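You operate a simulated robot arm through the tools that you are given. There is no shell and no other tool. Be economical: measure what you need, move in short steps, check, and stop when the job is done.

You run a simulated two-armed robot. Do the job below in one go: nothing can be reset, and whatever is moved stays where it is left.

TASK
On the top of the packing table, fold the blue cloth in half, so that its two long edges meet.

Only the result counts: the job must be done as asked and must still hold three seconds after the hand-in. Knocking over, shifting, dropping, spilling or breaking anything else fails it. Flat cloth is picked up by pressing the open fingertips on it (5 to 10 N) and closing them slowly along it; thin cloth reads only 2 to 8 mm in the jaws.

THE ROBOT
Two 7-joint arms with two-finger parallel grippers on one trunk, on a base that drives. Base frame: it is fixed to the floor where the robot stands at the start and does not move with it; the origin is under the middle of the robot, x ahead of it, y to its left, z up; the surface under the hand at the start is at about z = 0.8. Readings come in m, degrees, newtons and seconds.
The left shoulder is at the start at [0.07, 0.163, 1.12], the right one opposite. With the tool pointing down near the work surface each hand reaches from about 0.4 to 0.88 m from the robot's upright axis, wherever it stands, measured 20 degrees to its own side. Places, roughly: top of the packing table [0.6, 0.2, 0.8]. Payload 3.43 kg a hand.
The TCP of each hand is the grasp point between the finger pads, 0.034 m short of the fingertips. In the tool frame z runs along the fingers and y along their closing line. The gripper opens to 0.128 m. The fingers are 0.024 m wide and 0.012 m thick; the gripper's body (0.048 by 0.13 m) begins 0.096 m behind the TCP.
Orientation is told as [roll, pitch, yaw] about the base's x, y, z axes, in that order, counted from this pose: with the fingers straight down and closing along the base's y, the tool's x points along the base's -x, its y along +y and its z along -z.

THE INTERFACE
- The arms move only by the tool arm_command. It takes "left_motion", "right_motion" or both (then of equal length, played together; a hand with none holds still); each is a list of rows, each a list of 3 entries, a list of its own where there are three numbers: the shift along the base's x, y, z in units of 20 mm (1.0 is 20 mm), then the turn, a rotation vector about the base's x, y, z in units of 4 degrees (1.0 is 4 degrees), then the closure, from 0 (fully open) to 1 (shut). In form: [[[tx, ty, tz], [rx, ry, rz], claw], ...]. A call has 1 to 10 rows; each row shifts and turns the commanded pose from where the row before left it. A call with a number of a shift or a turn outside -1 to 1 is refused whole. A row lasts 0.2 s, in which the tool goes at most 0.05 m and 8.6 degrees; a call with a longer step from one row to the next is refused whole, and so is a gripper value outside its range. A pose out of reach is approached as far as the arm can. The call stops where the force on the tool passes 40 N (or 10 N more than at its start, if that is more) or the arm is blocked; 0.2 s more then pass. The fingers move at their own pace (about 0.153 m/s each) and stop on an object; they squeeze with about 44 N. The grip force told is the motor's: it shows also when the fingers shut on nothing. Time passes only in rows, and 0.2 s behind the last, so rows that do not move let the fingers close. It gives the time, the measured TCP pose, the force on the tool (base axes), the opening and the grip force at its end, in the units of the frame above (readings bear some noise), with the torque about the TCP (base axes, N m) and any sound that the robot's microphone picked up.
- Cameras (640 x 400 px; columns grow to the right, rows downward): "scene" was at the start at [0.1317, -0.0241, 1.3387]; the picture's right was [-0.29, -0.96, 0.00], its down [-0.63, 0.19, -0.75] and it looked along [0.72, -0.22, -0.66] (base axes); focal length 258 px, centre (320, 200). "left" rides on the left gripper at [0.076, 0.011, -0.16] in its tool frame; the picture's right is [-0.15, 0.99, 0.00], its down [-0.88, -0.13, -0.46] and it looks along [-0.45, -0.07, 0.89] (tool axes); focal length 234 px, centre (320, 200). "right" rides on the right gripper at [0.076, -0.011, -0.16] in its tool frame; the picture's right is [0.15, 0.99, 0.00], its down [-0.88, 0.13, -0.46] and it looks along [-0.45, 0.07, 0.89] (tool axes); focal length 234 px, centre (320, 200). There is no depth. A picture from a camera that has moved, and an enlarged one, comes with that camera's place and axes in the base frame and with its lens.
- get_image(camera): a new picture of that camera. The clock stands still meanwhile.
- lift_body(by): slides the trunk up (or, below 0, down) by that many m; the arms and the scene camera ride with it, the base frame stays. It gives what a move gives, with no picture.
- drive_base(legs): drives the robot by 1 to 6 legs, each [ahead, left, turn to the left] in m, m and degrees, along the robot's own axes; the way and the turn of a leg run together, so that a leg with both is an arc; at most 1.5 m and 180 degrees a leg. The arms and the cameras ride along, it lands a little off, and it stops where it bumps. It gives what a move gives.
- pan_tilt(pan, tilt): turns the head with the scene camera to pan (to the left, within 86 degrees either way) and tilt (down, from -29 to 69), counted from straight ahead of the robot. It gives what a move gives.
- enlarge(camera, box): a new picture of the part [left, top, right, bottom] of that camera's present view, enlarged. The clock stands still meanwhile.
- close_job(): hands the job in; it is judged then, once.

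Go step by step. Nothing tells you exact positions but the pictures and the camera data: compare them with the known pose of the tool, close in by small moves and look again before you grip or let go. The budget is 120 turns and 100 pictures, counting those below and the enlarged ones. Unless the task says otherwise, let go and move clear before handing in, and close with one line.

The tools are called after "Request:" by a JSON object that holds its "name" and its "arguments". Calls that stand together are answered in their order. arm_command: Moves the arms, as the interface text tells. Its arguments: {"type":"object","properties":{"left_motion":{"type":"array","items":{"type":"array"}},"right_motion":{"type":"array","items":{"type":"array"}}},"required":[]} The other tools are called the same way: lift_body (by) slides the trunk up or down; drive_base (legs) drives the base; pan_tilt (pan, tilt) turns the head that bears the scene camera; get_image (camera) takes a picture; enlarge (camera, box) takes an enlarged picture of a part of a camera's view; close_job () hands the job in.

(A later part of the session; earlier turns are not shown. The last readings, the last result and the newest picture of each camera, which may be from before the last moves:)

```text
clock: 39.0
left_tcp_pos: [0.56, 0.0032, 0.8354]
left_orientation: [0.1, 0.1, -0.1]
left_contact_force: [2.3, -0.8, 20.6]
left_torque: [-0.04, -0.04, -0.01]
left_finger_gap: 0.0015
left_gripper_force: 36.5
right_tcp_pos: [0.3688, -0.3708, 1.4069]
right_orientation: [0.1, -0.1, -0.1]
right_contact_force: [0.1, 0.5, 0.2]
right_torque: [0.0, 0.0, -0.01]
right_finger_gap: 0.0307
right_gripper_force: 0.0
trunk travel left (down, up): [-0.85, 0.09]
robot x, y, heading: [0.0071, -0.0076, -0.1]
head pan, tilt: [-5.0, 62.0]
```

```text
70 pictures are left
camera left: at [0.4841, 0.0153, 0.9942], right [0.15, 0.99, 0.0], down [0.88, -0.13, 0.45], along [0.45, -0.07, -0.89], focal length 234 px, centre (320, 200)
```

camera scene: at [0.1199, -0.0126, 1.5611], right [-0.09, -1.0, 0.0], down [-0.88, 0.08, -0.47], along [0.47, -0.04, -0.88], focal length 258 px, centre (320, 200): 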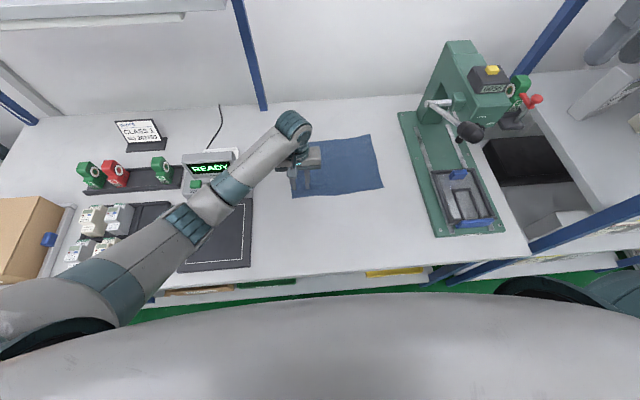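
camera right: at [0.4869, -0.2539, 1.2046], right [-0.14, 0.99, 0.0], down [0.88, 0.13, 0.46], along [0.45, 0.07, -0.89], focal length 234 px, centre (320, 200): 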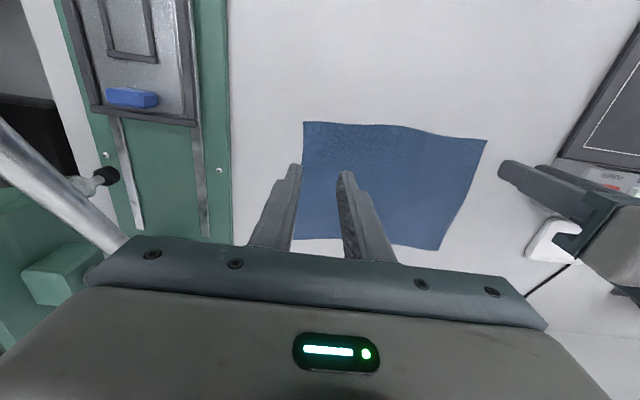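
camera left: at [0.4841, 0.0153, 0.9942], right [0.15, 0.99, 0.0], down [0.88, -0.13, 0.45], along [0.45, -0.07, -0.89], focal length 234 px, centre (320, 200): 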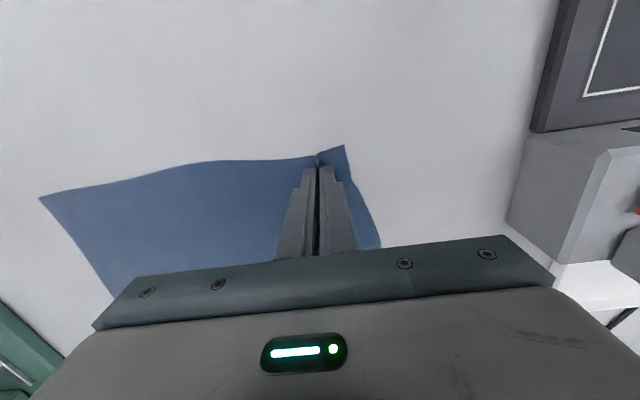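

The cloth is gathered between the pads. I'll lift about 6 mm and tow it toward (−0.10, +0.08).

Request:
{"name": "arm_command", "arguments": {"left_motion": [[[0, 0, 0.3], [0, 0, 0], 1], [[-0.5, 0.4, 0.1], [0, 0, 0], 1], [[-0.5, 0.4, 0], [0, 0, 0], 1], [[-0.5, 0.4, 0], [0, 0, 0], 1], [[-0.5, 0.4, 0], [0, 0, 0], 1]]}}

Request:
{"name": "get_image", "arguments": {"camera": "left"}}

Request:
{"name": "get_image", "arguments": {"camera": "scene"}}

```text
clock: 40.2
left_tcp_pos: [0.5194, 0.0366, 0.8414]
left_orientation: [0.1, 0.2, -0.1]
left_contact_force: [-0.7, 0.0, -0.1]
left_torque: [-0.01, -0.02, 0.02]
left_finger_gap: 0.0018
left_gripper_force: 36.8
right_tcp_pos: [0.3699, -0.3713, 1.4062]
right_orientation: [0.0, -0.1, 0.0]
right_contact_force: [0.0, 0.0, -0.3]
right_torque: [-0.02, 0.01, -0.01]
right_finger_gap: 0.0309
right_gripper_force: 0.1
trunk travel left (down, up): [-0.85, 0.09]
robot x, y, heading: [0.0001, -0.0046, -0.1]
head pan, tilt: [-5.0, 62.0]
```

```text
69 pictures are left
camera left: at [0.4442, 0.0486, 1.0002], right [0.15, 0.99, 0.0], down [0.88, -0.13, 0.45], along [0.45, -0.07, -0.89], focal length 234 px, centre (320, 200)
```

left: 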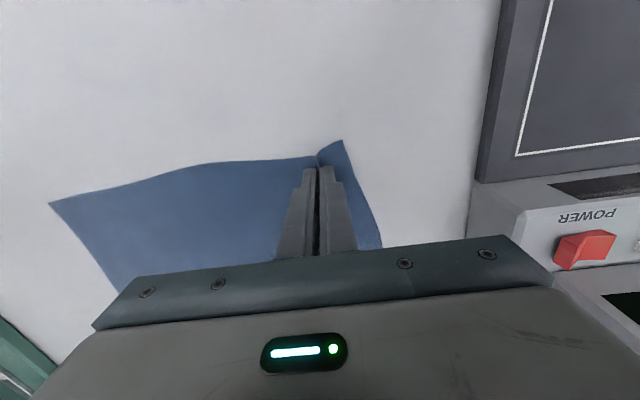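

```text
68 pictures are left
camera scene: at [0.119, -0.012, 1.5612], right [-0.09, -1.0, 0.0], down [-0.88, 0.08, -0.47], along [0.47, -0.04, -0.88], focal length 258 px, centre (320, 200)
```

scene: 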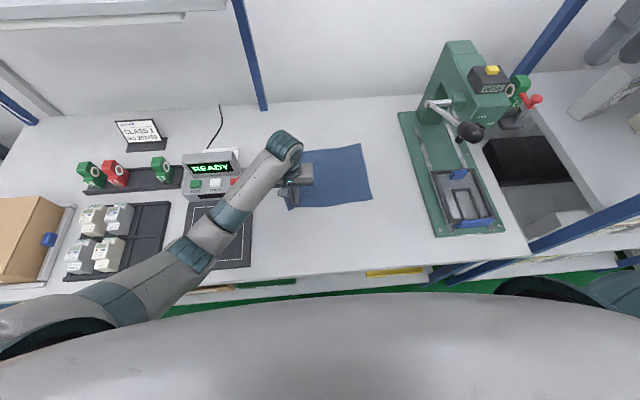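

The whole cloth follows smoothly. Continue the tow, watching the control unit's clearance.

Request:
{"name": "arm_command", "arguments": {"left_motion": [[[-0.5, 0.4, 0], [0, 0, 0], 1], [[-0.5, 0.4, 0], [0, 0, 0], 1], [[-0.5, 0.4, 0], [0, 0, 0], 1], [[-0.5, 0.4, 0], [0, 0, 0], 1], [[-0.5, 0.4, 0], [0, 0, 0], 1], [[-0.5, 0.2, 0], [0, 0, 0], 1]]}}

Request:
{"name": "get_image", "arguments": {"camera": "left"}}

Request:
{"name": "get_image", "arguments": {"camera": "scene"}}

```text
clock: 41.6
left_tcp_pos: [0.4597, 0.0806, 0.843]
left_orientation: [0.2, 0.4, -0.1]
left_contact_force: [0.3, 1.0, -0.2]
left_torque: [0.01, 0.01, 0.0]
left_finger_gap: 0.0018
left_gripper_force: 36.2
right_tcp_pos: [0.3705, -0.3704, 1.4066]
right_orientation: [0.1, -0.1, -0.1]
right_contact_force: [0.3, 0.0, 0.4]
right_torque: [-0.03, 0.0, -0.01]
right_finger_gap: 0.0308
right_gripper_force: 0.1
trunk travel left (down, up): [-0.85, 0.09]
robot x, y, heading: [0.0056, -0.0049, -0.1]
head pan, tilt: [-5.0, 62.0]
```

```text
67 pictures are left
camera left: at [0.3847, 0.0917, 1.0023], right [0.15, 0.99, 0.0], down [0.88, -0.13, 0.45], along [0.45, -0.07, -0.89], focal length 234 px, centre (320, 200)
```

left: 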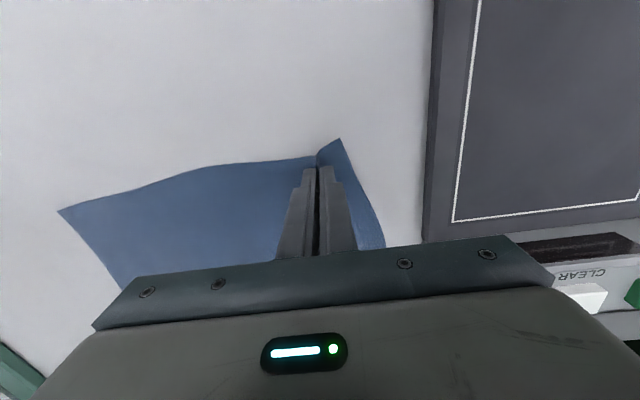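

```text
66 pictures are left
camera scene: at [0.1196, -0.0125, 1.5611], right [-0.09, -1.0, 0.0], down [-0.88, 0.08, -0.47], along [0.47, -0.04, -0.88], focal length 258 px, centre (320, 200)
```

scene: 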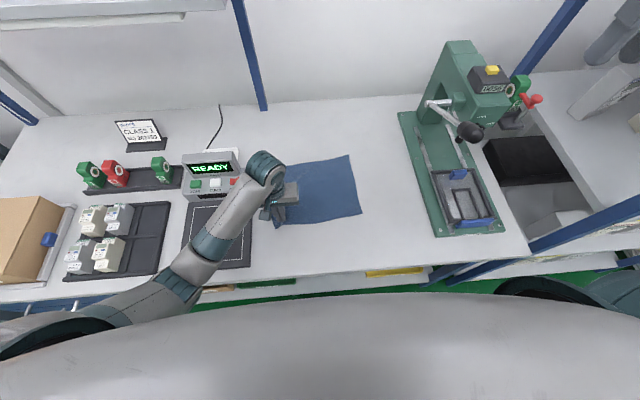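

The near-right corner is now near (0.466, −0.18), well clear of the lever. I'll bring the right hand across high, then down over that corner, with the left hand still holding.

Request:
{"name": "arm_command", "arguments": {"right_motion": [[[0, 1, 0], [0, 0, 0], 0.76], [[0, 1, 0], [0, 0, 0], 0.76], [[0, 1, 0], [0, 0, 0], 0.76], [[0.2, 1, 0], [0, 0, 0], 0.76], [[0.3, 1, 0], [0, 0, 0], 0.76], [[0.5, 1, -0.5], [0, 0, 0], 0.76], [[0.8, 1, -1], [0, 0, 0], 0.76], [[0.8, 1, -1], [0, 0, 0], 0.76], [[0.9, 1, -1], [0, 0, 0], 0.76], [[0.9, 1, -1], [0, 0, 0], 0.76]]}}

Request:
{"name": "arm_command", "arguments": {"right_motion": [[[0.5, 0.5, -1], [0, 0, 0], 0.76], [[0.5, 0.3, -1], [0, 0, 0], 0.76], [[0, 0, -1], [0, 0, 0], 0.76], [[0, 0, -1], [0, 0, 0], 0.76], [[0, 0, -1], [0, 0, 0], 0.76], [[0, 0, -1], [0, 0, 0], 0.76], [[0, 0, -1], [0, 0, 0], 0.76], [[0, 0, -1], [0, 0, 0], 0.76], [[0, 0, -1], [0, 0, 0], 0.76], [[0, 0, -1], [0, 0, 0], 0.76]]}}

Request:
{"name": "get_image", "arguments": {"camera": "scene"}}

Request:
{"name": "get_image", "arguments": {"camera": "right"}}

```text
clock: 43.9
left_tcp_pos: [0.4613, 0.0803, 0.8422]
left_orientation: [0.0, 0.3, 0.0]
left_contact_force: [0.8, -0.4, 0.4]
left_torque: [-0.01, -0.01, 0.04]
left_finger_gap: 0.0019
left_gripper_force: 36.4
right_tcp_pos: [0.4614, -0.1679, 1.317]
right_orientation: [0.1, 0.0, -0.2]
right_contact_force: [-0.2, -0.5, -0.1]
right_torque: [-0.03, 0.01, 0.0]
right_finger_gap: 0.0306
right_gripper_force: 0.0
trunk travel left (down, up): [-0.85, 0.09]
robot x, y, heading: [0.0053, -0.0083, -0.1]
head pan, tilt: [-5.0, 62.0]
```

```text
clock: 46.0
left_tcp_pos: [0.4604, 0.0788, 0.8435]
left_orientation: [0.1, 0.3, -0.2]
left_contact_force: [0.3, -0.1, 0.0]
left_torque: [-0.01, 0.01, 0.03]
left_finger_gap: 0.0017
left_gripper_force: 37.2
right_tcp_pos: [0.4801, -0.1555, 1.116]
right_orientation: [0.0, 0.0, 0.0]
right_contact_force: [0.5, 0.2, 0.0]
right_torque: [0.01, 0.0, 0.02]
right_finger_gap: 0.0308
right_gripper_force: 0.0
trunk travel left (down, up): [-0.85, 0.09]
robot x, y, heading: [0.0058, -0.0114, -0.1]
head pan, tilt: [-5.0, 62.0]
```

```text
65 pictures are left
camera scene: at [0.1202, -0.0128, 1.5611], right [-0.09, -1.0, 0.0], down [-0.88, 0.08, -0.47], along [0.47, -0.04, -0.88], focal length 258 px, centre (320, 200)
```

scene: 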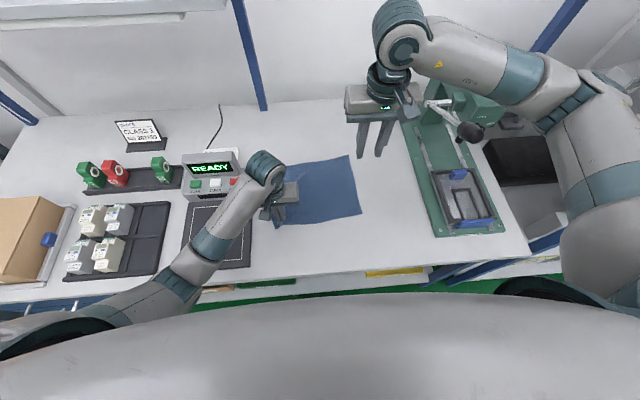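

```text
64 pictures are left
camera right: at [0.4044, -0.1667, 1.2753], right [-0.14, 0.99, 0.0], down [0.88, 0.13, 0.46], along [0.45, 0.07, -0.89], focal length 234 px, centre (320, 200)
```

right: 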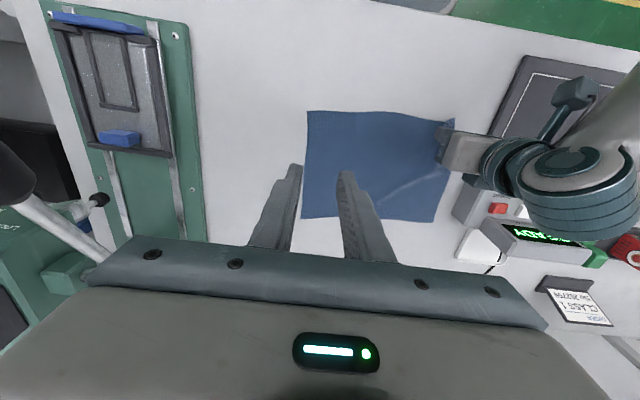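

To keep the forearm back from the knob while it folds down, I'll pull the right hand back about 8 cm, descend in short steps, and check.

Request:
{"name": "arm_command", "arguments": {"right_motion": [[[-1, 0, 0], [0, 0, 0], 0.76], [[-1, 0, 0], [0, 0, 0], 0.76], [[-1, 0, 0], [0, 0, 0], 0.76], [[-1, 0, 0], [0, 0, 0], 0.76], [[0, 0, -1], [0, 0, 0], 0.76], [[0, 0, -1], [0, 0, 0], 0.76], [[0, 0, -1], [0, 0, 0], 0.76], [[0, 0, -1], [0, 0, 0], 0.76]]}}

Request:
{"name": "get_image", "arguments": {"camera": "scene"}}

```text
clock: 47.9
left_tcp_pos: [0.4612, 0.0799, 0.8431]
left_orientation: [0.2, 0.2, -0.1]
left_contact_force: [-0.7, 0.3, -0.1]
left_torque: [0.0, 0.01, -0.04]
left_finger_gap: 0.0021
left_gripper_force: 37.0
right_tcp_pos: [0.3989, -0.1543, 1.0359]
right_orientation: [0.0, 0.0, -0.1]
right_contact_force: [0.0, -0.1, 0.2]
right_torque: [0.0, -0.01, 0.01]
right_finger_gap: 0.0307
right_gripper_force: 0.0
trunk travel left (down, up): [-0.85, 0.09]
robot x, y, heading: [0.0044, -0.0079, -0.0]
head pan, tilt: [-5.0, 62.0]
```

```text
63 pictures are left
camera scene: at [0.1202, -0.0128, 1.5611], right [-0.09, -1.0, 0.0], down [-0.88, 0.08, -0.47], along [0.47, -0.04, -0.88], focal length 258 px, centre (320, 200)
```

scene: 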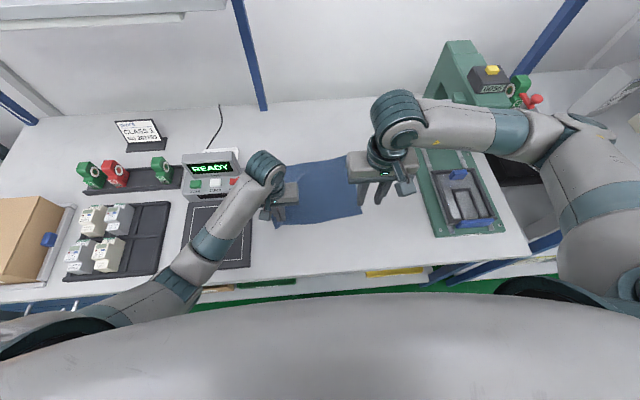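

No contact so far. Continue the descent in the retracted position.

Request:
{"name": "arm_command", "arguments": {"right_motion": [[[0, 0, -1], [0, 0, 0], 0.76], [[0, 0, -1], [0, 0, 0], 0.76], [[0, 0, -1], [0, 0, 0], 0.76]]}}

Request:
{"name": "get_image", "arguments": {"camera": "scene"}}

```text
clock: 48.6
left_tcp_pos: [0.4603, 0.0782, 0.8429]
left_orientation: [0.1, 0.3, -0.1]
left_contact_force: [0.0, 0.0, -0.3]
left_torque: [0.03, -0.02, 0.01]
left_finger_gap: 0.0018
left_gripper_force: 37.2
right_tcp_pos: [0.4009, -0.1547, 0.9755]
right_orientation: [-0.1, 0.1, 0.0]
right_contact_force: [-0.2, -0.3, 0.5]
right_torque: [0.03, 0.0, -0.02]
right_finger_gap: 0.0308
right_gripper_force: 0.0
trunk travel left (down, up): [-0.85, 0.09]
robot x, y, heading: [0.0053, -0.0043, 0.1]
head pan, tilt: [-5.0, 62.0]
```

```text
62 pictures are left
camera scene: at [0.12, -0.0124, 1.5611], right [-0.09, -1.0, 0.0], down [-0.88, 0.08, -0.47], along [0.47, -0.04, -0.88], focal length 258 px, centre (320, 200)
```

scene: 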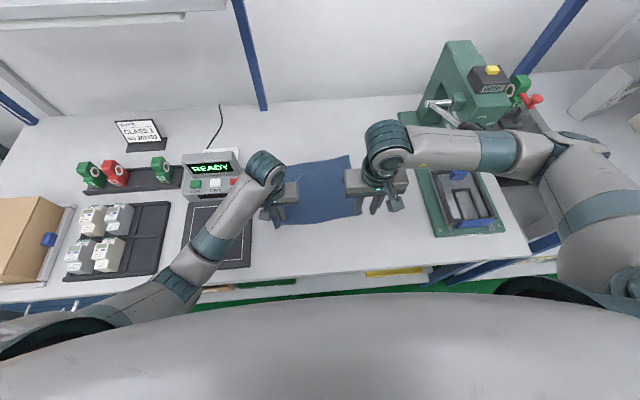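

The forearm is passing in front of the knob with no contact. Continue down.

Request:
{"name": "arm_command", "arguments": {"right_motion": [[[0, 0, -1], [0, 0, 0], 0.76], [[0, 0, -1], [0, 0, 0], 0.76], [[0, 0, -1], [0, 0, 0], 0.76]]}}

Request:
{"name": "get_image", "arguments": {"camera": "scene"}}

Request:
{"name": "get_image", "arguments": {"camera": "right"}}

```text
clock: 49.5
left_tcp_pos: [0.46, 0.0801, 0.8428]
left_orientation: [0.1, 0.3, -0.1]
left_contact_force: [0.3, 0.4, -0.3]
left_torque: [0.0, 0.0, 0.0]
left_finger_gap: 0.0019
left_gripper_force: 36.6
right_tcp_pos: [0.3999, -0.1555, 0.9154]
right_orientation: [0.0, 0.0, -0.1]
right_contact_force: [0.0, 0.3, 0.0]
right_torque: [0.0, -0.01, -0.01]
right_finger_gap: 0.031
right_gripper_force: 0.2
trunk travel left (down, up): [-0.85, 0.09]
robot x, y, heading: [0.0053, -0.0083, -0.3]
head pan, tilt: [-5.0, 62.0]
```

```text
61 pictures are left
camera scene: at [0.12, -0.0125, 1.5611], right [-0.09, -1.0, 0.0], down [-0.88, 0.08, -0.47], along [0.47, -0.04, -0.88], focal length 258 px, centre (320, 200)
```

scene: 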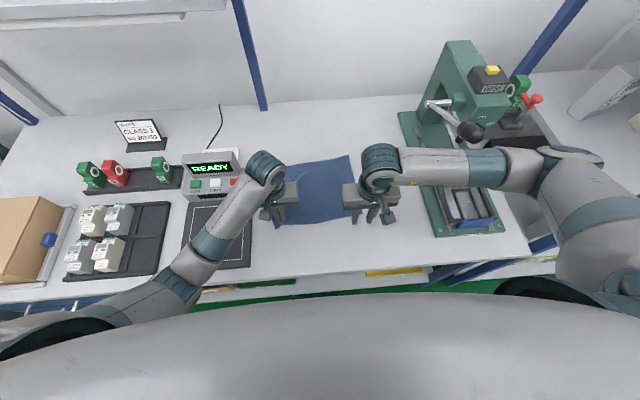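

```text
60 pictures are left
camera right: at [0.3246, -0.1658, 1.0751], right [-0.14, 0.99, 0.0], down [0.88, 0.13, 0.46], along [0.45, 0.07, -0.89], focal length 234 px, centre (320, 200)
```

right: 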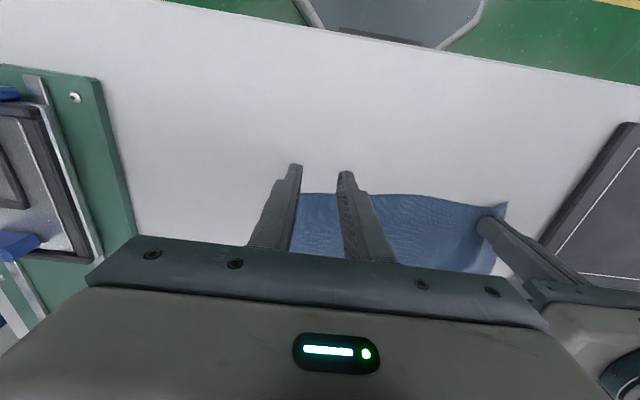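

The right forearm is swung too far outward; the left one straightened out after reaching across, so I'll do the same with the right. First I'll release the cloth, lift the left hand away, then swing the right hand inward.

Request:
{"name": "arm_command", "arguments": {"left_motion": [[[0, 0, -0.3], [0, 0, 0], 1], [[0, 0, 0], [0, 0, 0], 0.7], [[0, 0, 0], [0, 0, 0], 0.7], [[0, 0, 0.5], [0, 0, 0], 0.7], [[0, 0, 1], [0, 0, 0], 0.7], [[0, 0, 1], [0, 0, 0], 0.7], [[0, 0, 1], [0, 0, 0], 0.7], [[0, 0, 1], [0, 0, 0], 0.7], [[0, 0, 1], [0, 0, 0], 0.7], [[0, 0, 1], [0, 0, 0], 0.7]]}}

Request:
{"name": "arm_command", "arguments": {"left_motion": [[[0, 0, 1], [0, 0, 0], 0.7], [[0, 0, 1], [0, 0, 0], 0.7], [[0, 0.5, 1], [0, 0, 0], 0.7], [[0, 1, 1], [0, 0, 0], 0.7], [[0, 1, 1], [0, 0, 0], 0.7], [[0, 1, 1], [0, 0, 0], 0.7], [[0, 1, 1], [0, 0, 0], 0.7], [[0, 1, 0.5], [0, 0, 0], 0.7], [[0, 1, 0], [0, 0, 0], 0.7], [[0, 1, 0], [0, 0, 0], 0.7]]}}

Request:
{"name": "get_image", "arguments": {"camera": "scene"}}

```text
clock: 51.6
left_tcp_pos: [0.4589, 0.0794, 0.9663]
left_orientation: [0.2, 0.4, -0.1]
left_contact_force: [-0.5, 0.8, -0.3]
left_torque: [-0.03, 0.03, 0.02]
left_finger_gap: 0.0384
left_gripper_force: 0.1
right_tcp_pos: [0.3997, -0.1553, 0.9161]
right_orientation: [0.1, 0.0, -0.1]
right_contact_force: [0.3, -0.6, 0.2]
right_torque: [0.01, -0.01, 0.03]
right_finger_gap: 0.0304
right_gripper_force: 0.0
trunk travel left (down, up): [-0.85, 0.09]
robot x, y, heading: [0.0037, -0.0094, -0.0]
head pan, tilt: [-5.0, 62.0]
```

```text
clock: 53.9
left_tcp_pos: [0.4583, 0.233, 1.1144]
left_orientation: [0.1, 0.2, 0.0]
left_contact_force: [-0.3, 0.1, 0.1]
left_torque: [0.01, -0.04, -0.02]
left_finger_gap: 0.0382
left_gripper_force: 0.0
right_tcp_pos: [0.3991, -0.1547, 0.9158]
right_orientation: [0.0, -0.1, -0.1]
right_contact_force: [0.0, -0.7, 0.6]
right_torque: [-0.02, -0.01, 0.01]
right_finger_gap: 0.0305
right_gripper_force: 0.0
trunk travel left (down, up): [-0.85, 0.09]
robot x, y, heading: [0.0044, -0.0044, -0.1]
head pan, tilt: [-5.0, 62.0]
```

```text
59 pictures are left
camera scene: at [0.1194, -0.0114, 1.5612], right [-0.09, -1.0, 0.0], down [-0.88, 0.08, -0.47], along [0.47, -0.04, -0.88], focal length 258 px, centre (320, 200)
```

scene: 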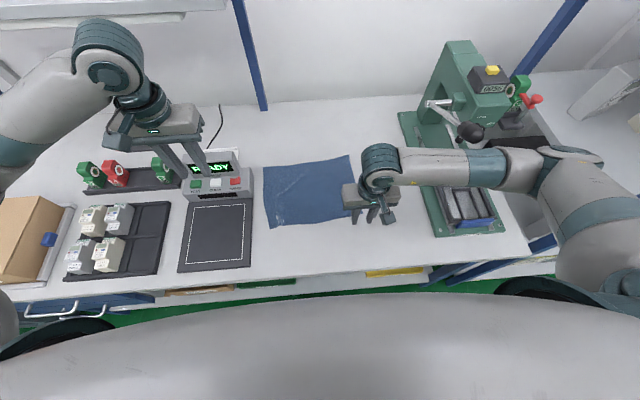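

Forearm swing appears to depend on the hand's sideways position relative to the base. I'll test by moving the right hand inward at this height.

Request:
{"name": "arm_command", "arguments": {"right_motion": [[[0.5, 1, 0], [0, 0, 0], 0.76], [[0.5, 1, 0], [0, 0, 0], 0.76], [[0.5, 1, 0], [0, 0, 0], 0.76], [[0.5, 1, 0], [0, 0, 0], 0.76], [[0.5, 0.5, 0], [0, 0, 0], 0.76], [[0.5, 0, 0], [0, 0, 0], 0.76], [[0, 0, -0.5], [0, 0, 0], 0.76]]}}

Request:
{"name": "get_image", "arguments": {"camera": "scene"}}

```text
clock: 55.6
left_tcp_pos: [0.447, 0.2219, 1.1226]
left_orientation: [0.1, -0.6, -1.2]
left_contact_force: [0.6, 0.4, -1.5]
left_torque: [-0.06, 0.06, -0.01]
left_finger_gap: 0.0385
left_gripper_force: 0.0
right_tcp_pos: [0.4336, -0.0784, 0.9035]
right_orientation: [-0.5, 0.6, -1.5]
right_contact_force: [0.8, 1.0, -0.4]
right_torque: [-0.05, 0.01, 0.0]
right_finger_gap: 0.0306
right_gripper_force: 0.1
trunk travel left (down, up): [-0.85, 0.09]
robot x, y, heading: [0.0015, -0.0057, -1.3]
head pan, tilt: [-5.0, 62.0]
stopped in row 7 (right hand): the arm was blocked; the commanded pose is now the measured one
```

```text
58 pictures are left
camera scene: at [0.0963, -0.0144, 1.564], right [-0.11, -0.99, 0.0], down [-0.87, 0.09, -0.48], along [0.48, -0.05, -0.88], focal length 258 px, centre (320, 200)
```

scene: 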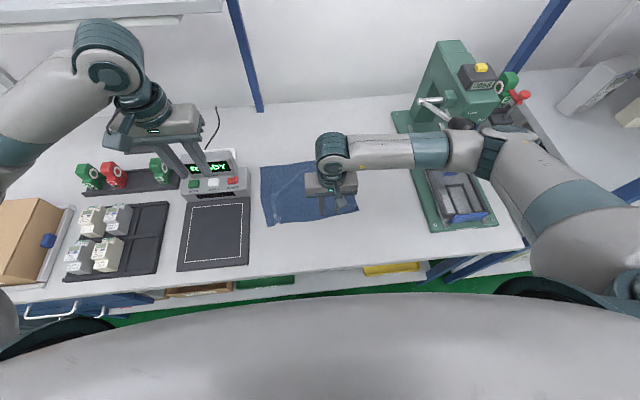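

The forearm nudged the knob, so I'll back straight off and retire the right arm from this side.

Request:
{"name": "arm_command", "arguments": {"right_motion": [[[-1, 0, 0], [0, 0, 0], 0.76], [[-1, -0.5, 0], [0, 0, 0], 0.76], [[-0.5, -0.5, 0], [0, 0, 0], 0.76], [[0, -0.5, 0.5], [0, 0, 0], 0.76]]}}

Request:
{"name": "get_image", "arguments": {"camera": "scene"}}

```text
clock: 56.6
left_tcp_pos: [0.4527, 0.2326, 1.1188]
left_orientation: [-0.2, -0.2, -0.5]
left_contact_force: [0.5, 0.1, -0.2]
left_torque: [0.01, -0.01, 0.01]
left_finger_gap: 0.0384
left_gripper_force: 0.0
right_tcp_pos: [0.3914, -0.0922, 0.9119]
right_orientation: [-0.2, 0.5, -0.6]
right_contact_force: [-0.3, -1.0, 0.0]
right_torque: [0.01, -0.01, 0.01]
right_finger_gap: 0.0306
right_gripper_force: 0.1
trunk travel left (down, up): [-0.85, 0.09]
robot x, y, heading: [0.0048, -0.0083, -0.9]
head pan, tilt: [-5.0, 62.0]
```

```text
57 pictures are left
camera scene: at [0.1064, -0.0056, 1.5616], right [-0.1, -1.0, 0.0], down [-0.88, 0.08, -0.48], along [0.47, -0.05, -0.88], focal length 258 px, centre (320, 200)
```

scene: 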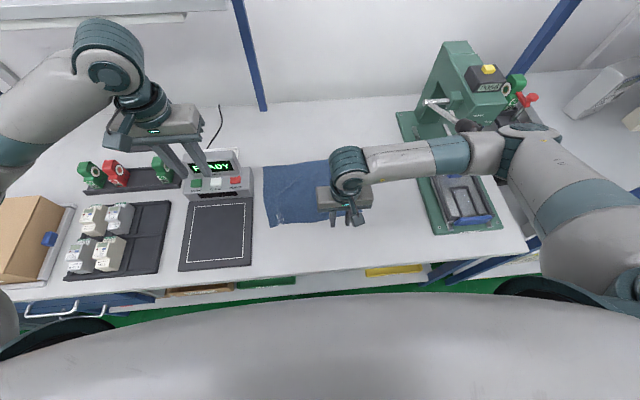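

Request:
{"name": "arm_command", "arguments": {"right_motion": [[[-0.5, -1, 0], [0, 0, 0], 0.76], [[-0.3, -1, 0], [0, 0, 0], 0.76], [[0, -1, 0], [0, 0, 0], 0.76]]}}

Request:
{"name": "get_image", "arguments": {"camera": "scene"}}

```text
clock: 57.5
left_tcp_pos: [0.4604, 0.226, 1.1149]
left_orientation: [0.1, 0.2, -0.5]
left_contact_force: [0.0, 0.1, 0.6]
left_torque: [-0.04, -0.01, 0.01]
left_finger_gap: 0.0386
left_gripper_force: 0.0
right_tcp_pos: [0.383, -0.1612, 0.9082]
right_orientation: [-0.3, 0.8, -0.9]
right_contact_force: [-0.3, 0.0, 0.2]
right_torque: [0.01, 0.0, -0.03]
right_finger_gap: 0.0305
right_gripper_force: 0.1
trunk travel left (down, up): [-0.85, 0.09]
robot x, y, heading: [0.0008, -0.0064, -0.5]
head pan, tilt: [-5.0, 62.0]
```

```text
56 pictures are left
camera scene: at [0.118, -0.0132, 1.5613], right [-0.1, -1.0, 0.0], down [-0.88, 0.09, -0.47], along [0.47, -0.05, -0.88], focal length 258 px, centre (320, 200)
```

scene: 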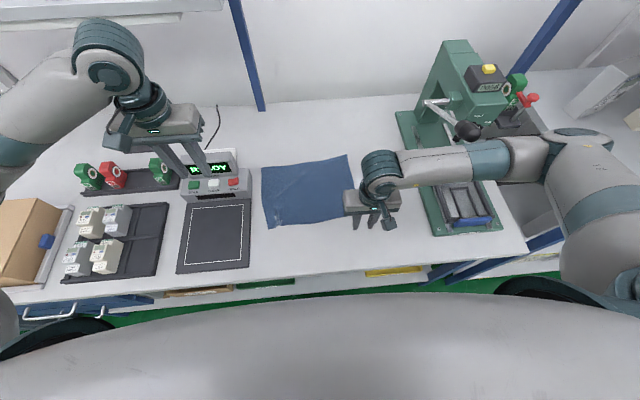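

The trunk has recovered and the press is unmoved. The forearms point straighter back when the hands are further out, so I'll back the base away from the table and lower the trunk a little.

Request:
{"name": "drive_base", "arguments": {"legs": [[-0.16, 0, 0.5]]}}

Request:
{"name": "get_image", "arguments": {"camera": "scene"}}

```text
clock: 58.9
left_tcp_pos: [0.2962, 0.2309, 1.1136]
left_orientation: [0.1, 0.4, 0.0]
left_contact_force: [0.1, -0.6, -1.1]
left_torque: [0.03, 0.05, -0.04]
left_finger_gap: 0.0387
left_gripper_force: 0.1
right_tcp_pos: [0.2231, -0.1552, 0.9066]
right_orientation: [-0.1, 1.1, -0.1]
right_contact_force: [-0.2, 0.5, -0.6]
right_torque: [0.0, 0.01, 0.01]
right_finger_gap: 0.0308
right_gripper_force: 0.1
trunk travel left (down, up): [-0.85, 0.09]
robot x, y, heading: [-0.1595, -0.0076, 0.1]
head pan, tilt: [-5.0, 62.0]
```

```text
55 pictures are left
camera scene: at [-0.0413, -0.0114, 1.5608], right [-0.09, -1.0, 0.0], down [-0.88, 0.08, -0.47], along [0.47, -0.04, -0.88], focal length 258 px, centre (320, 200)
```

scene: 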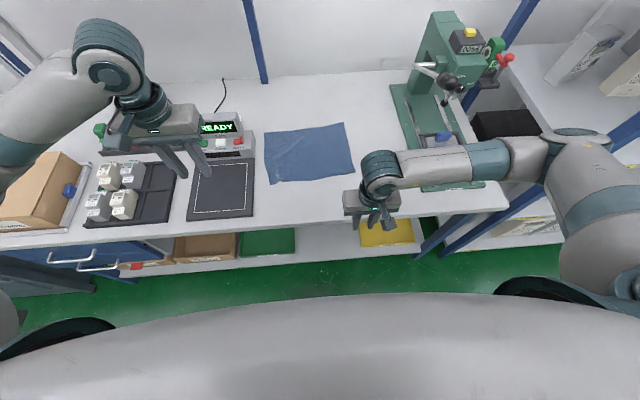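

I'll extend the right hand forward at this height and check where the forearm goes relative to the knob.

Request:
{"name": "arm_command", "arguments": {"right_motion": [[[1, 0, 0], [0, 0, 0], 0.76], [[1, 0, 0], [0, 0, 0], 0.76], [[1, 0, 0], [0, 0, 0], 0.76], [[1, 0, 0], [0, 0, 0], 0.76], [[1, 0, 0], [0, 0, 0], 0.76], [[1, 0, 0], [0, 0, 0], 0.76], [[1, 0, 0], [0, 0, 0], 0.76], [[1, 0, 0], [0, 0, 0], 0.76]]}}

Request:
{"name": "get_image", "arguments": {"camera": "scene"}}

```text
clock: 60.7
left_tcp_pos: [0.2951, 0.2326, 1.1156]
left_orientation: [0.1, 0.3, -0.1]
left_contact_force: [0.0, -1.3, 0.7]
left_torque: [-0.05, -0.01, 0.02]
left_finger_gap: 0.0384
left_gripper_force: 0.0
right_tcp_pos: [0.3847, -0.1547, 0.9084]
right_orientation: [-0.1, 0.9, -0.1]
right_contact_force: [0.5, 0.1, 0.6]
right_torque: [-0.03, 0.01, -0.01]
right_finger_gap: 0.0306
right_gripper_force: 0.0
trunk travel left (down, up): [-0.85, 0.09]
robot x, y, heading: [-0.1566, -0.0064, 0.1]
head pan, tilt: [-5.0, 62.0]
```

```text
54 pictures are left
camera scene: at [-0.0435, -0.0111, 1.5611], right [-0.09, -1.0, 0.0], down [-0.88, 0.08, -0.47], along [0.47, -0.04, -0.88], focal length 258 px, centre (320, 200)
```

scene: 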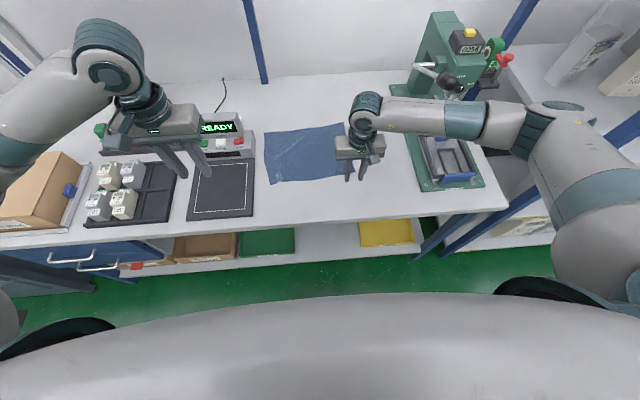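

The forearm still points sideways here. With the base further left, the right arm reaches outward and its forearm points back toward me, so I'll drive left 0.145 m and then slightly forward.

Request:
{"name": "drive_base", "arguments": {"legs": [[0, 0.145, 0], [0.09, 0, 0]]}}

Request:
{"name": "arm_command", "arguments": {"right_motion": [[[-0.2, -1, 0], [0, -0.1, 0], 0.76], [[-0.2, -1, 0], [0, -0.1, 0], 0.76], [[-0.2, -1, 0], [0, 0, 0], 0.76], [[-0.2, -1, 0], [0, 0, 0], 0.76], [[0, -0.8, 0], [0, 0, 0], 0.76]]}}

Request:
{"name": "pan_tilt", "arguments": {"pan": -12, "tilt": 62}}

Request:
{"name": "get_image", "arguments": {"camera": "scene"}}

```text
clock: 62.7
left_tcp_pos: [0.3833, 0.3753, 1.1172]
left_orientation: [0.2, 0.4, 0.0]
left_contact_force: [-0.4, -0.1, 0.4]
left_torque: [0.0, -0.01, 0.01]
left_finger_gap: 0.0383
left_gripper_force: 0.1
right_tcp_pos: [0.4719, -0.0108, 0.9087]
right_orientation: [-0.2, 0.9, -0.1]
right_contact_force: [-0.4, 0.2, -0.2]
right_torque: [-0.05, 0.02, 0.01]
right_finger_gap: 0.0306
right_gripper_force: 0.0
trunk travel left (down, up): [-0.85, 0.09]
robot x, y, heading: [-0.0699, 0.1347, 0.1]
head pan, tilt: [-5.0, 62.0]
```

```text
clock: 63.9
left_tcp_pos: [0.385, 0.3757, 1.1148]
left_orientation: [0.1, 0.3, -0.1]
left_contact_force: [-1.1, 0.4, -0.8]
left_torque: [-0.03, -0.02, -0.05]
left_finger_gap: 0.0383
left_gripper_force: 0.1
right_tcp_pos: [0.4553, -0.1076, 0.9097]
right_orientation: [-0.1, 0.2, -0.1]
right_contact_force: [-0.4, -0.6, 0.0]
right_torque: [0.01, 0.01, 0.01]
right_finger_gap: 0.0307
right_gripper_force: 0.1
trunk travel left (down, up): [-0.85, 0.09]
robot x, y, heading: [-0.0688, 0.1366, 0.0]
head pan, tilt: [-5.0, 62.0]
```

```text
clock: 64.6
left_tcp_pos: [0.3852, 0.3741, 1.1156]
left_orientation: [0.1, 0.3, 0.0]
left_contact_force: [-0.4, -0.5, 0.5]
left_torque: [0.02, 0.0, 0.01]
left_finger_gap: 0.0383
left_gripper_force: 0.1
right_tcp_pos: [0.4568, -0.1062, 0.9078]
right_orientation: [-0.1, 0.3, -0.1]
right_contact_force: [0.3, -0.1, 0.3]
right_torque: [0.01, -0.04, 0.02]
right_finger_gap: 0.0308
right_gripper_force: 0.1
trunk travel left (down, up): [-0.85, 0.09]
robot x, y, heading: [-0.0712, 0.1364, 0.0]
head pan, tilt: [-12.0, 62.0]
```

```text
53 pictures are left
camera scene: at [0.0448, 0.1239, 1.5611], right [-0.21, -0.98, 0.0], down [-0.86, 0.18, -0.47], along [0.46, -0.1, -0.88], focal length 258 px, centre (320, 200)
```

scene: 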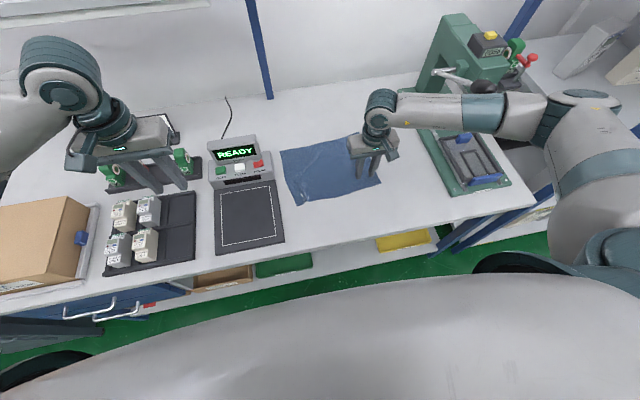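

The near corner is now clear of the knob. I'll shift the base another 5 cm left, then check the right forearm's line at the far-edge position from a safe height.

Request:
{"name": "drive_base", "arguments": {"legs": [[0, 0.055, 0]]}}

Request:
{"name": "arm_command", "arguments": {"right_motion": [[[0, -0.5, 1], [0, 0, 0], 0.76], [[0, -1, 1], [0, 0, 0], 0.76], [[0, -1, 1], [0, 0, 0], 0.76], [[1, -1, 1], [0, 0, 0], 0.76], [[1, -1, 1], [0, 0, 0], 0.76], [[1, -0.5, 1], [0, 0, 0], 0.76], [[1, 0, 1], [0, 0, 0], 0.76], [[1, 0, 0], [0, 0, 0], 0.76], [[1, 0, 0], [0, 0, 0], 0.76], [[1, 0, 0], [0, 0, 0], 0.76]]}}

Request:
{"name": "arm_command", "arguments": {"right_motion": [[[1, 0, 0], [0, 0, 0], 0.76], [[1, 0, 0], [0, 0, 0], 0.76], [[1, 0, 0], [0, 0, 0], 0.76], [[1, 0, 0], [0, 0, 0], 0.76], [[1, 0, 0], [0, 0, 0], 0.76]]}}

Request:
{"name": "get_image", "arguments": {"camera": "scene"}}

```text
clock: 65.5
left_tcp_pos: [0.3845, 0.4224, 1.1158]
left_orientation: [0.4, 0.3, -0.1]
left_contact_force: [0.0, 0.2, 0.2]
left_torque: [0.07, -0.01, 0.0]
left_finger_gap: 0.0385
left_gripper_force: 0.0
right_tcp_pos: [0.4554, -0.0577, 0.9058]
right_orientation: [0.0, 0.1, -0.1]
right_contact_force: [-0.3, -1.5, 0.7]
right_torque: [0.05, 0.0, -0.01]
right_finger_gap: 0.0307
right_gripper_force: 0.0
trunk travel left (down, up): [-0.85, 0.09]
robot x, y, heading: [-0.0689, 0.1872, -0.1]
head pan, tilt: [-12.0, 62.0]
```

```text
clock: 67.8
left_tcp_pos: [0.3857, 0.4263, 1.1155]
left_orientation: [0.1, 0.3, -0.1]
left_contact_force: [-0.6, -0.2, -0.4]
left_torque: [-0.01, 0.02, 0.01]
left_finger_gap: 0.0385
left_gripper_force: 0.2
right_tcp_pos: [0.5986, -0.1555, 1.049]
right_orientation: [-0.2, 0.2, -0.2]
right_contact_force: [-0.2, 0.8, -0.4]
right_torque: [-0.04, 0.01, 0.02]
right_finger_gap: 0.0309
right_gripper_force: 0.0
trunk travel left (down, up): [-0.85, 0.09]
robot x, y, heading: [-0.0708, 0.1868, -0.2]
head pan, tilt: [-12.0, 62.0]
```

```text
clock: 69.0
left_tcp_pos: [0.3855, 0.4272, 1.1148]
left_orientation: [0.1, 0.4, -0.2]
left_contact_force: [-0.2, 1.1, -1.5]
left_torque: [-0.02, -0.01, 0.02]
left_finger_gap: 0.0384
left_gripper_force: 0.0
right_tcp_pos: [0.6972, -0.1564, 1.0479]
right_orientation: [-0.3, 0.3, -0.4]
right_contact_force: [0.0, 0.0, 0.0]
right_torque: [0.0, 0.03, 0.01]
right_finger_gap: 0.031
right_gripper_force: 0.1
trunk travel left (down, up): [-0.85, 0.09]
robot x, y, heading: [-0.0694, 0.1891, -0.0]
head pan, tilt: [-12.0, 62.0]
```

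```text
52 pictures are left
camera scene: at [0.0455, 0.1779, 1.561], right [-0.21, -0.98, 0.0], down [-0.86, 0.18, -0.47], along [0.46, -0.1, -0.88], focal length 258 px, centre (320, 200)
```

scene: 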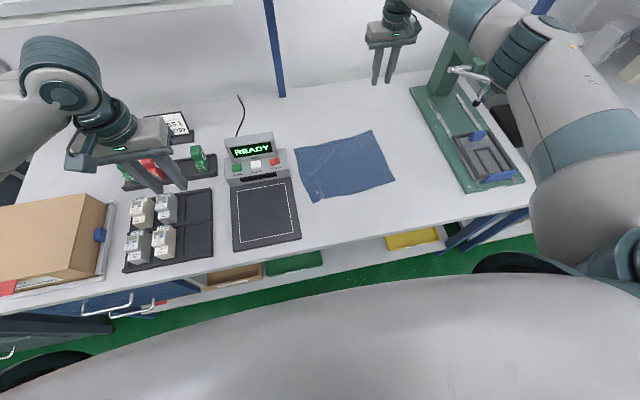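

At the far position the forearm passes only about 7 cm from the knob, so I'll roll the wrist inward during the carry. Test a −24° roll here at height.

Request:
{"name": "arm_command", "arguments": {"right_motion": [[[0, 0, 0], [-1, 0, 0], 0.76], [[0, 0, 0], [-1, 0, 0], 0.76], [[0, 0, 0], [-1, 0, 0], 0.76], [[0, 0, 0], [-1, 0, 0], 0.76], [[0, 0, 0], [-1, 0, 0], 0.76], [[0, 0, 0], [-1, 0, 0], 0.76], [[0, 0, -1], [0, 0, 0], 0.76], [[0, 0, -1], [0, 0, 0], 0.76], [[0, 0, -1], [0, 0, 0], 0.76]]}}

Request:
{"name": "get_image", "arguments": {"camera": "scene"}}

```text
clock: 71.0
left_tcp_pos: [0.3861, 0.4262, 1.1143]
left_orientation: [0.2, 0.3, -0.1]
left_contact_force: [0.1, 0.3, 0.0]
left_torque: [0.01, -0.01, 0.0]
left_finger_gap: 0.0385
left_gripper_force: 0.1
right_tcp_pos: [0.6966, -0.1538, 0.9893]
right_orientation: [-24.2, 0.1, -0.3]
right_contact_force: [1.2, 1.2, -0.8]
right_torque: [0.0, -0.01, -0.01]
right_finger_gap: 0.0305
right_gripper_force: 0.1
trunk travel left (down, up): [-0.85, 0.09]
robot x, y, heading: [-0.0697, 0.1924, -0.1]
head pan, tilt: [-12.0, 62.0]
```

```text
51 pictures are left
camera scene: at [0.0448, 0.1772, 1.5611], right [-0.21, -0.98, 0.0], down [-0.86, 0.18, -0.47], along [0.46, -0.1, -0.88], focal length 258 px, centre (320, 200)
```

scene: 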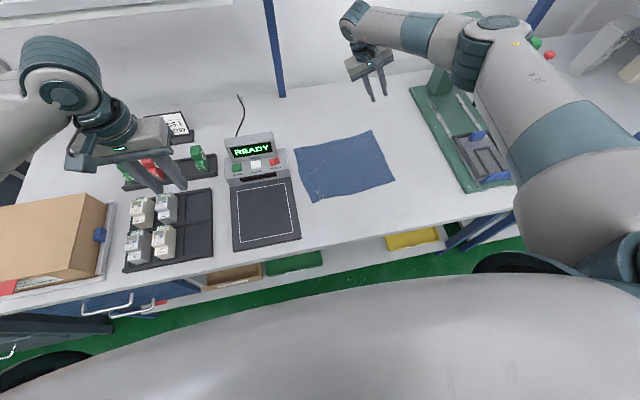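

With the roll, the forearm passes well left of the knob. I'll test the low placement height before committing.

Request:
{"name": "arm_command", "arguments": {"right_motion": [[[0, 0, -1], [0, 0, 0], 0.76], [[0, 0, -1], [0, 0, 0], 0.76], [[0, 0, -1], [0, 0, 0], 0.76], [[0, 0, -1], [0, 0, 0], 0.76], [[0, 0, -0.8], [0, 0, 0], 0.76], [[0, 0, -0.5], [0, 0, 0], 0.76]]}}

Request:
{"name": "get_image", "arguments": {"camera": "scene"}}

Request:
{"name": "get_image", "arguments": {"camera": "right"}}

```text
clock: 72.3
left_tcp_pos: [0.384, 0.4261, 1.116]
left_orientation: [0.1, 0.3, -0.2]
left_contact_force: [-0.2, -0.3, -0.1]
left_torque: [0.01, -0.02, 0.02]
left_finger_gap: 0.0383
left_gripper_force: 0.2
right_tcp_pos: [0.6955, -0.1547, 0.8807]
right_orientation: [-24.2, 0.1, -0.3]
right_contact_force: [-0.2, -0.2, 0.1]
right_torque: [-0.02, -0.03, 0.0]
right_finger_gap: 0.0308
right_gripper_force: 0.1
trunk travel left (down, up): [-0.85, 0.09]
robot x, y, heading: [-0.0684, 0.1889, -0.1]
head pan, tilt: [-12.0, 62.0]
```

```text
50 pictures are left
camera scene: at [0.0445, 0.177, 1.5611], right [-0.21, -0.98, 0.0], down [-0.86, 0.18, -0.47], along [0.46, -0.1, -0.88], focal length 258 px, centre (320, 200)
```

scene: 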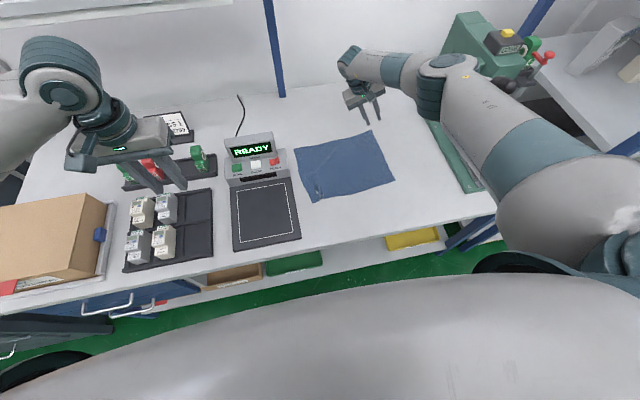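

```text
49 pictures are left
camera right: at [0.6207, -0.0984, 1.0316], right [-0.14, 0.9, -0.41], down [0.88, 0.3, 0.36], along [0.45, -0.31, -0.84], focal length 234 px, centre (320, 200)
```

right: 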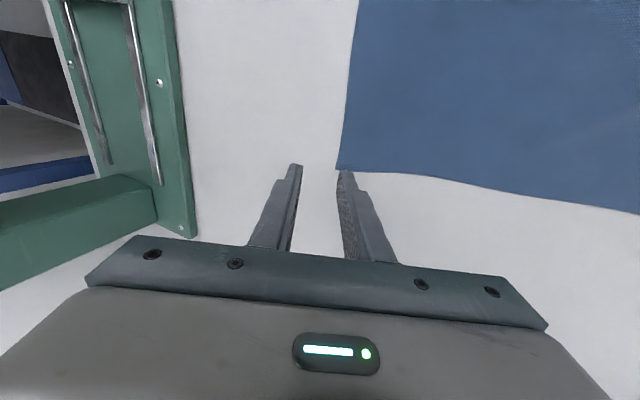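

The tilted far placement is free of contact, and the far-right corner measures (0.703, −0.169). Now I'll return over the cloth to the near-right corner and straighten the hand there.

Request:
{"name": "arm_command", "arguments": {"right_motion": [[[0, 0, 1], [0, 0, 0], 0.76], [[-0.5, 0, 1], [0, 0, 0], 0.76], [[-1, 0, 0.5], [0, 0, 0], 0.76], [[-1, 0, 0], [0, 0, 0], 0.76], [[-1, 0, 0], [0, 0, 0], 0.76], [[-1, 0, 0], [0, 0, 0], 0.76], [[-1, 0, 0], [0, 0, 0], 0.76], [[-1, 0, 0], [0, 0, 0], 0.76], [[-1, 0, 0], [0, 0, 0], 0.76], [[-1, 0, 0], [0, 0, 0], 0.76]]}}

Request:
{"name": "arm_command", "arguments": {"right_motion": [[[-1, 0, 0], [0, 0, 0], 0.76], [[-1, 0, 0], [0, 0, 0], 0.76], [[-0.4, 0, 0], [0, 0, 0], 0.76], [[0, 0, 0], [1, 0, 0], 0.76], [[0, 0, 0], [1, 0, 0], 0.76], [[0, 0, 0], [1, 0, 0], 0.76], [[0, 0, 0], [1, 0, 0], 0.76], [[0, 0, 0], [1, 0, 0], 0.76], [[0, 0, 0], [1, 0, 0], 0.76]]}}

Request:
{"name": "get_image", "arguments": {"camera": "scene"}}

Request:
{"name": "get_image", "arguments": {"camera": "right"}}

```text
clock: 74.5
left_tcp_pos: [0.3845, 0.426, 1.1135]
left_orientation: [0.2, 0.3, -0.1]
left_contact_force: [-0.3, -0.2, 0.9]
left_torque: [0.0, -0.02, 0.01]
left_finger_gap: 0.0382
left_gripper_force: 0.1
right_tcp_pos: [0.5255, -0.1533, 0.9335]
right_orientation: [-24.2, 0.1, -0.3]
right_contact_force: [0.0, 0.1, -0.2]
right_torque: [-0.02, -0.01, 0.02]
right_finger_gap: 0.0308
right_gripper_force: 0.0
trunk travel left (down, up): [-0.85, 0.09]
robot x, y, heading: [-0.072, 0.1898, 0.1]
head pan, tilt: [-12.0, 62.0]
```

```text
clock: 76.5
left_tcp_pos: [0.3843, 0.4273, 1.1166]
left_orientation: [0.1, 0.3, -0.1]
left_contact_force: [-0.2, 0.7, -0.6]
left_torque: [0.01, -0.02, 0.01]
left_finger_gap: 0.0383
left_gripper_force: 0.1
right_tcp_pos: [0.4776, -0.1555, 0.9328]
right_orientation: [-0.1, 0.2, -0.3]
right_contact_force: [0.2, 0.7, 0.0]
right_torque: [-0.03, 0.03, 0.02]
right_finger_gap: 0.0307
right_gripper_force: 0.1
trunk travel left (down, up): [-0.85, 0.09]
robot x, y, heading: [-0.0701, 0.1897, 0.1]
head pan, tilt: [-12.0, 62.0]
```

```text
48 pictures are left
camera scene: at [0.0441, 0.1763, 1.5611], right [-0.21, -0.98, 0.0], down [-0.86, 0.18, -0.47], along [0.46, -0.1, -0.88], focal length 258 px, centre (320, 200)
```

scene: 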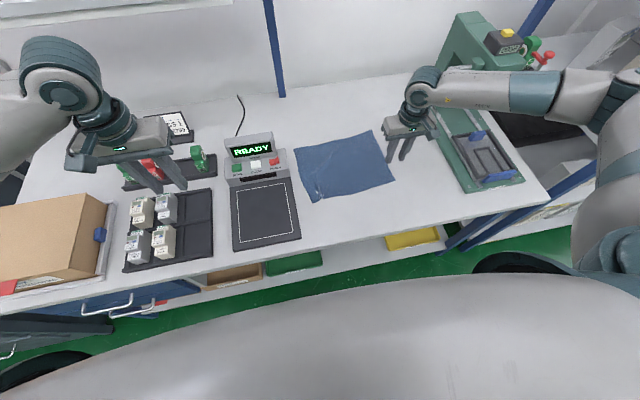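

```text
47 pictures are left
camera right: at [0.4024, -0.1656, 1.0927], right [-0.14, 0.99, 0.0], down [0.88, 0.13, 0.45], along [0.45, 0.06, -0.89], focal length 234 px, centre (320, 200)
```

right: 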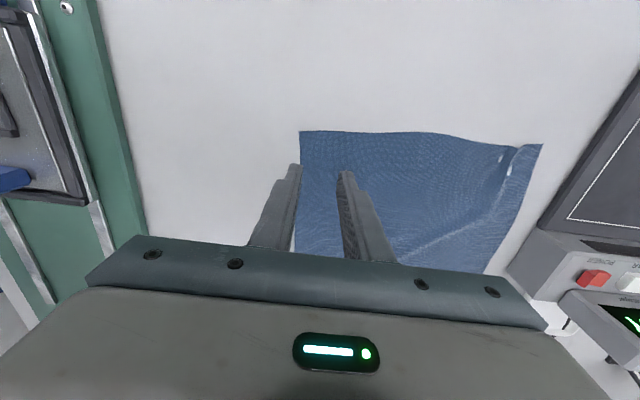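

The forearm is clear and the near-right corner measures (0.460, −0.184). Descend onto it.

Request:
{"name": "arm_command", "arguments": {"right_motion": [[[-0.1, 0.2, -1], [0, 0, 0], 0.76], [[-0.1, 0, -1], [0, 0, 0], 0.76], [[0, 0, -1], [0, 0, 0], 0.76], [[0, 0, -1], [0, 0, 0], 0.76], [[0, 0, -0.7], [0, 0, 0], 0.76], [[0, 0, -0.15], [0, 0, 0], 0.76]]}}

```text
clock: 78.0
left_tcp_pos: [0.3844, 0.4265, 1.1163]
left_orientation: [0.0, 0.3, -0.2]
left_contact_force: [0.5, 0.4, 0.7]
left_torque: [-0.01, -0.01, 0.03]
left_finger_gap: 0.0385
left_gripper_force: 0.0
right_tcp_pos: [0.4732, -0.151, 0.8358]
right_orientation: [-0.2, 0.3, -0.2]
right_contact_force: [-0.3, -0.2, 1.0]
right_torque: [-0.02, -0.01, -0.05]
right_finger_gap: 0.031
right_gripper_force: 0.0
trunk travel left (down, up): [-0.85, 0.09]
robot x, y, heading: [-0.0682, 0.1914, 0.1]
head pan, tilt: [-12.0, 62.0]
```

Request:
{"name": "arm_command", "arguments": {"right_motion": [[[0, 0, -0.1], [0, 0, 0], 0.76], [[0, 0, -0.04], [0, 0, 0], 0.76]]}}

```text
clock: 78.5
left_tcp_pos: [0.3832, 0.4268, 1.1164]
left_orientation: [0.1, 0.2, -0.2]
left_contact_force: [0.3, 0.8, 0.1]
left_torque: [0.02, 0.01, -0.04]
left_finger_gap: 0.0386
left_gripper_force: 0.1
right_tcp_pos: [0.4732, -0.1508, 0.8349]
right_orientation: [-0.4, 0.0, -0.3]
right_contact_force: [-0.3, -2.8, 18.9]
right_torque: [0.06, 0.11, 0.03]
right_finger_gap: 0.0306
right_gripper_force: 0.0
trunk travel left (down, up): [-0.85, 0.09]
robot x, y, heading: [-0.0699, 0.1905, 0.1]
head pan, tilt: [-12.0, 62.0]
```

Force is a bit high, so I'll ease up slightly and close slowly.

Request:
{"name": "arm_command", "arguments": {"right_motion": [[[0, 0, 0.05], [0, 0, 0], 0.78], [[0, 0, 0], [0, 0, 0], 0.81], [[0, 0, 0], [0, 0, 0], 0.84], [[0, 0, 0], [0, 0, 0], 0.88], [[0, 0, 0], [0, 0, 0], 0.92], [[0, 0, 0], [0, 0, 0], 0.96], [[0, 0, 0], [0, 0, 0], 1], [[0, 0, 0], [0, 0, 0], 1], [[0, 0, 0], [0, 0, 0], 1]]}}

Request:
{"name": "arm_command", "arguments": {"right_motion": [[[0, 0, 0.6], [0, 0, 0], 1]]}}

Request:
{"name": "get_image", "arguments": {"camera": "right"}}

```text
clock: 80.5
left_tcp_pos: [0.3826, 0.428, 1.1161]
left_orientation: [-0.1, 0.3, -0.1]
left_contact_force: [-0.2, 0.1, 0.3]
left_torque: [0.03, -0.01, -0.01]
left_finger_gap: 0.0387
left_gripper_force: 0.1
right_tcp_pos: [0.4733, -0.1492, 0.836]
right_orientation: [-0.2, -0.1, -0.3]
right_contact_force: [0.2, -1.2, 23.3]
right_torque: [-0.04, 0.05, -0.02]
right_finger_gap: 0.0018
right_gripper_force: 36.7
trunk travel left (down, up): [-0.85, 0.09]
robot x, y, heading: [-0.0708, 0.1879, -0.4]
head pan, tilt: [-12.0, 62.0]
```

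```text
clock: 81.0
left_tcp_pos: [0.386, 0.4268, 1.1153]
left_orientation: [0.1, 0.3, -0.1]
left_contact_force: [0.2, -0.4, 0.1]
left_torque: [0.02, 0.01, -0.01]
left_finger_gap: 0.0384
left_gripper_force: 0.1
right_tcp_pos: [0.4722, -0.1504, 0.8438]
right_orientation: [-0.2, 0.5, -0.2]
right_contact_force: [-0.2, 0.1, 0.4]
right_torque: [0.01, -0.01, 0.0]
right_finger_gap: 0.0018
right_gripper_force: 36.6
trunk travel left (down, up): [-0.85, 0.09]
robot x, y, heading: [-0.0682, 0.1899, -0.1]
head pan, tilt: [-12.0, 62.0]
```

```text
46 pictures are left
camera right: at [0.3981, -0.1603, 1.0035], right [-0.14, 0.99, 0.0], down [0.88, 0.13, 0.45], along [0.45, 0.06, -0.89], focal length 234 px, centre (320, 200)
```

right: 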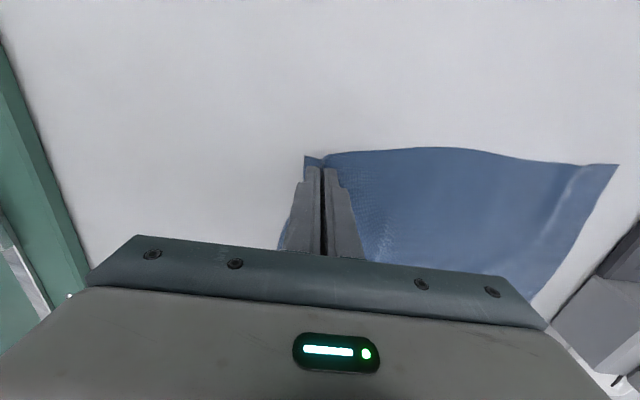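

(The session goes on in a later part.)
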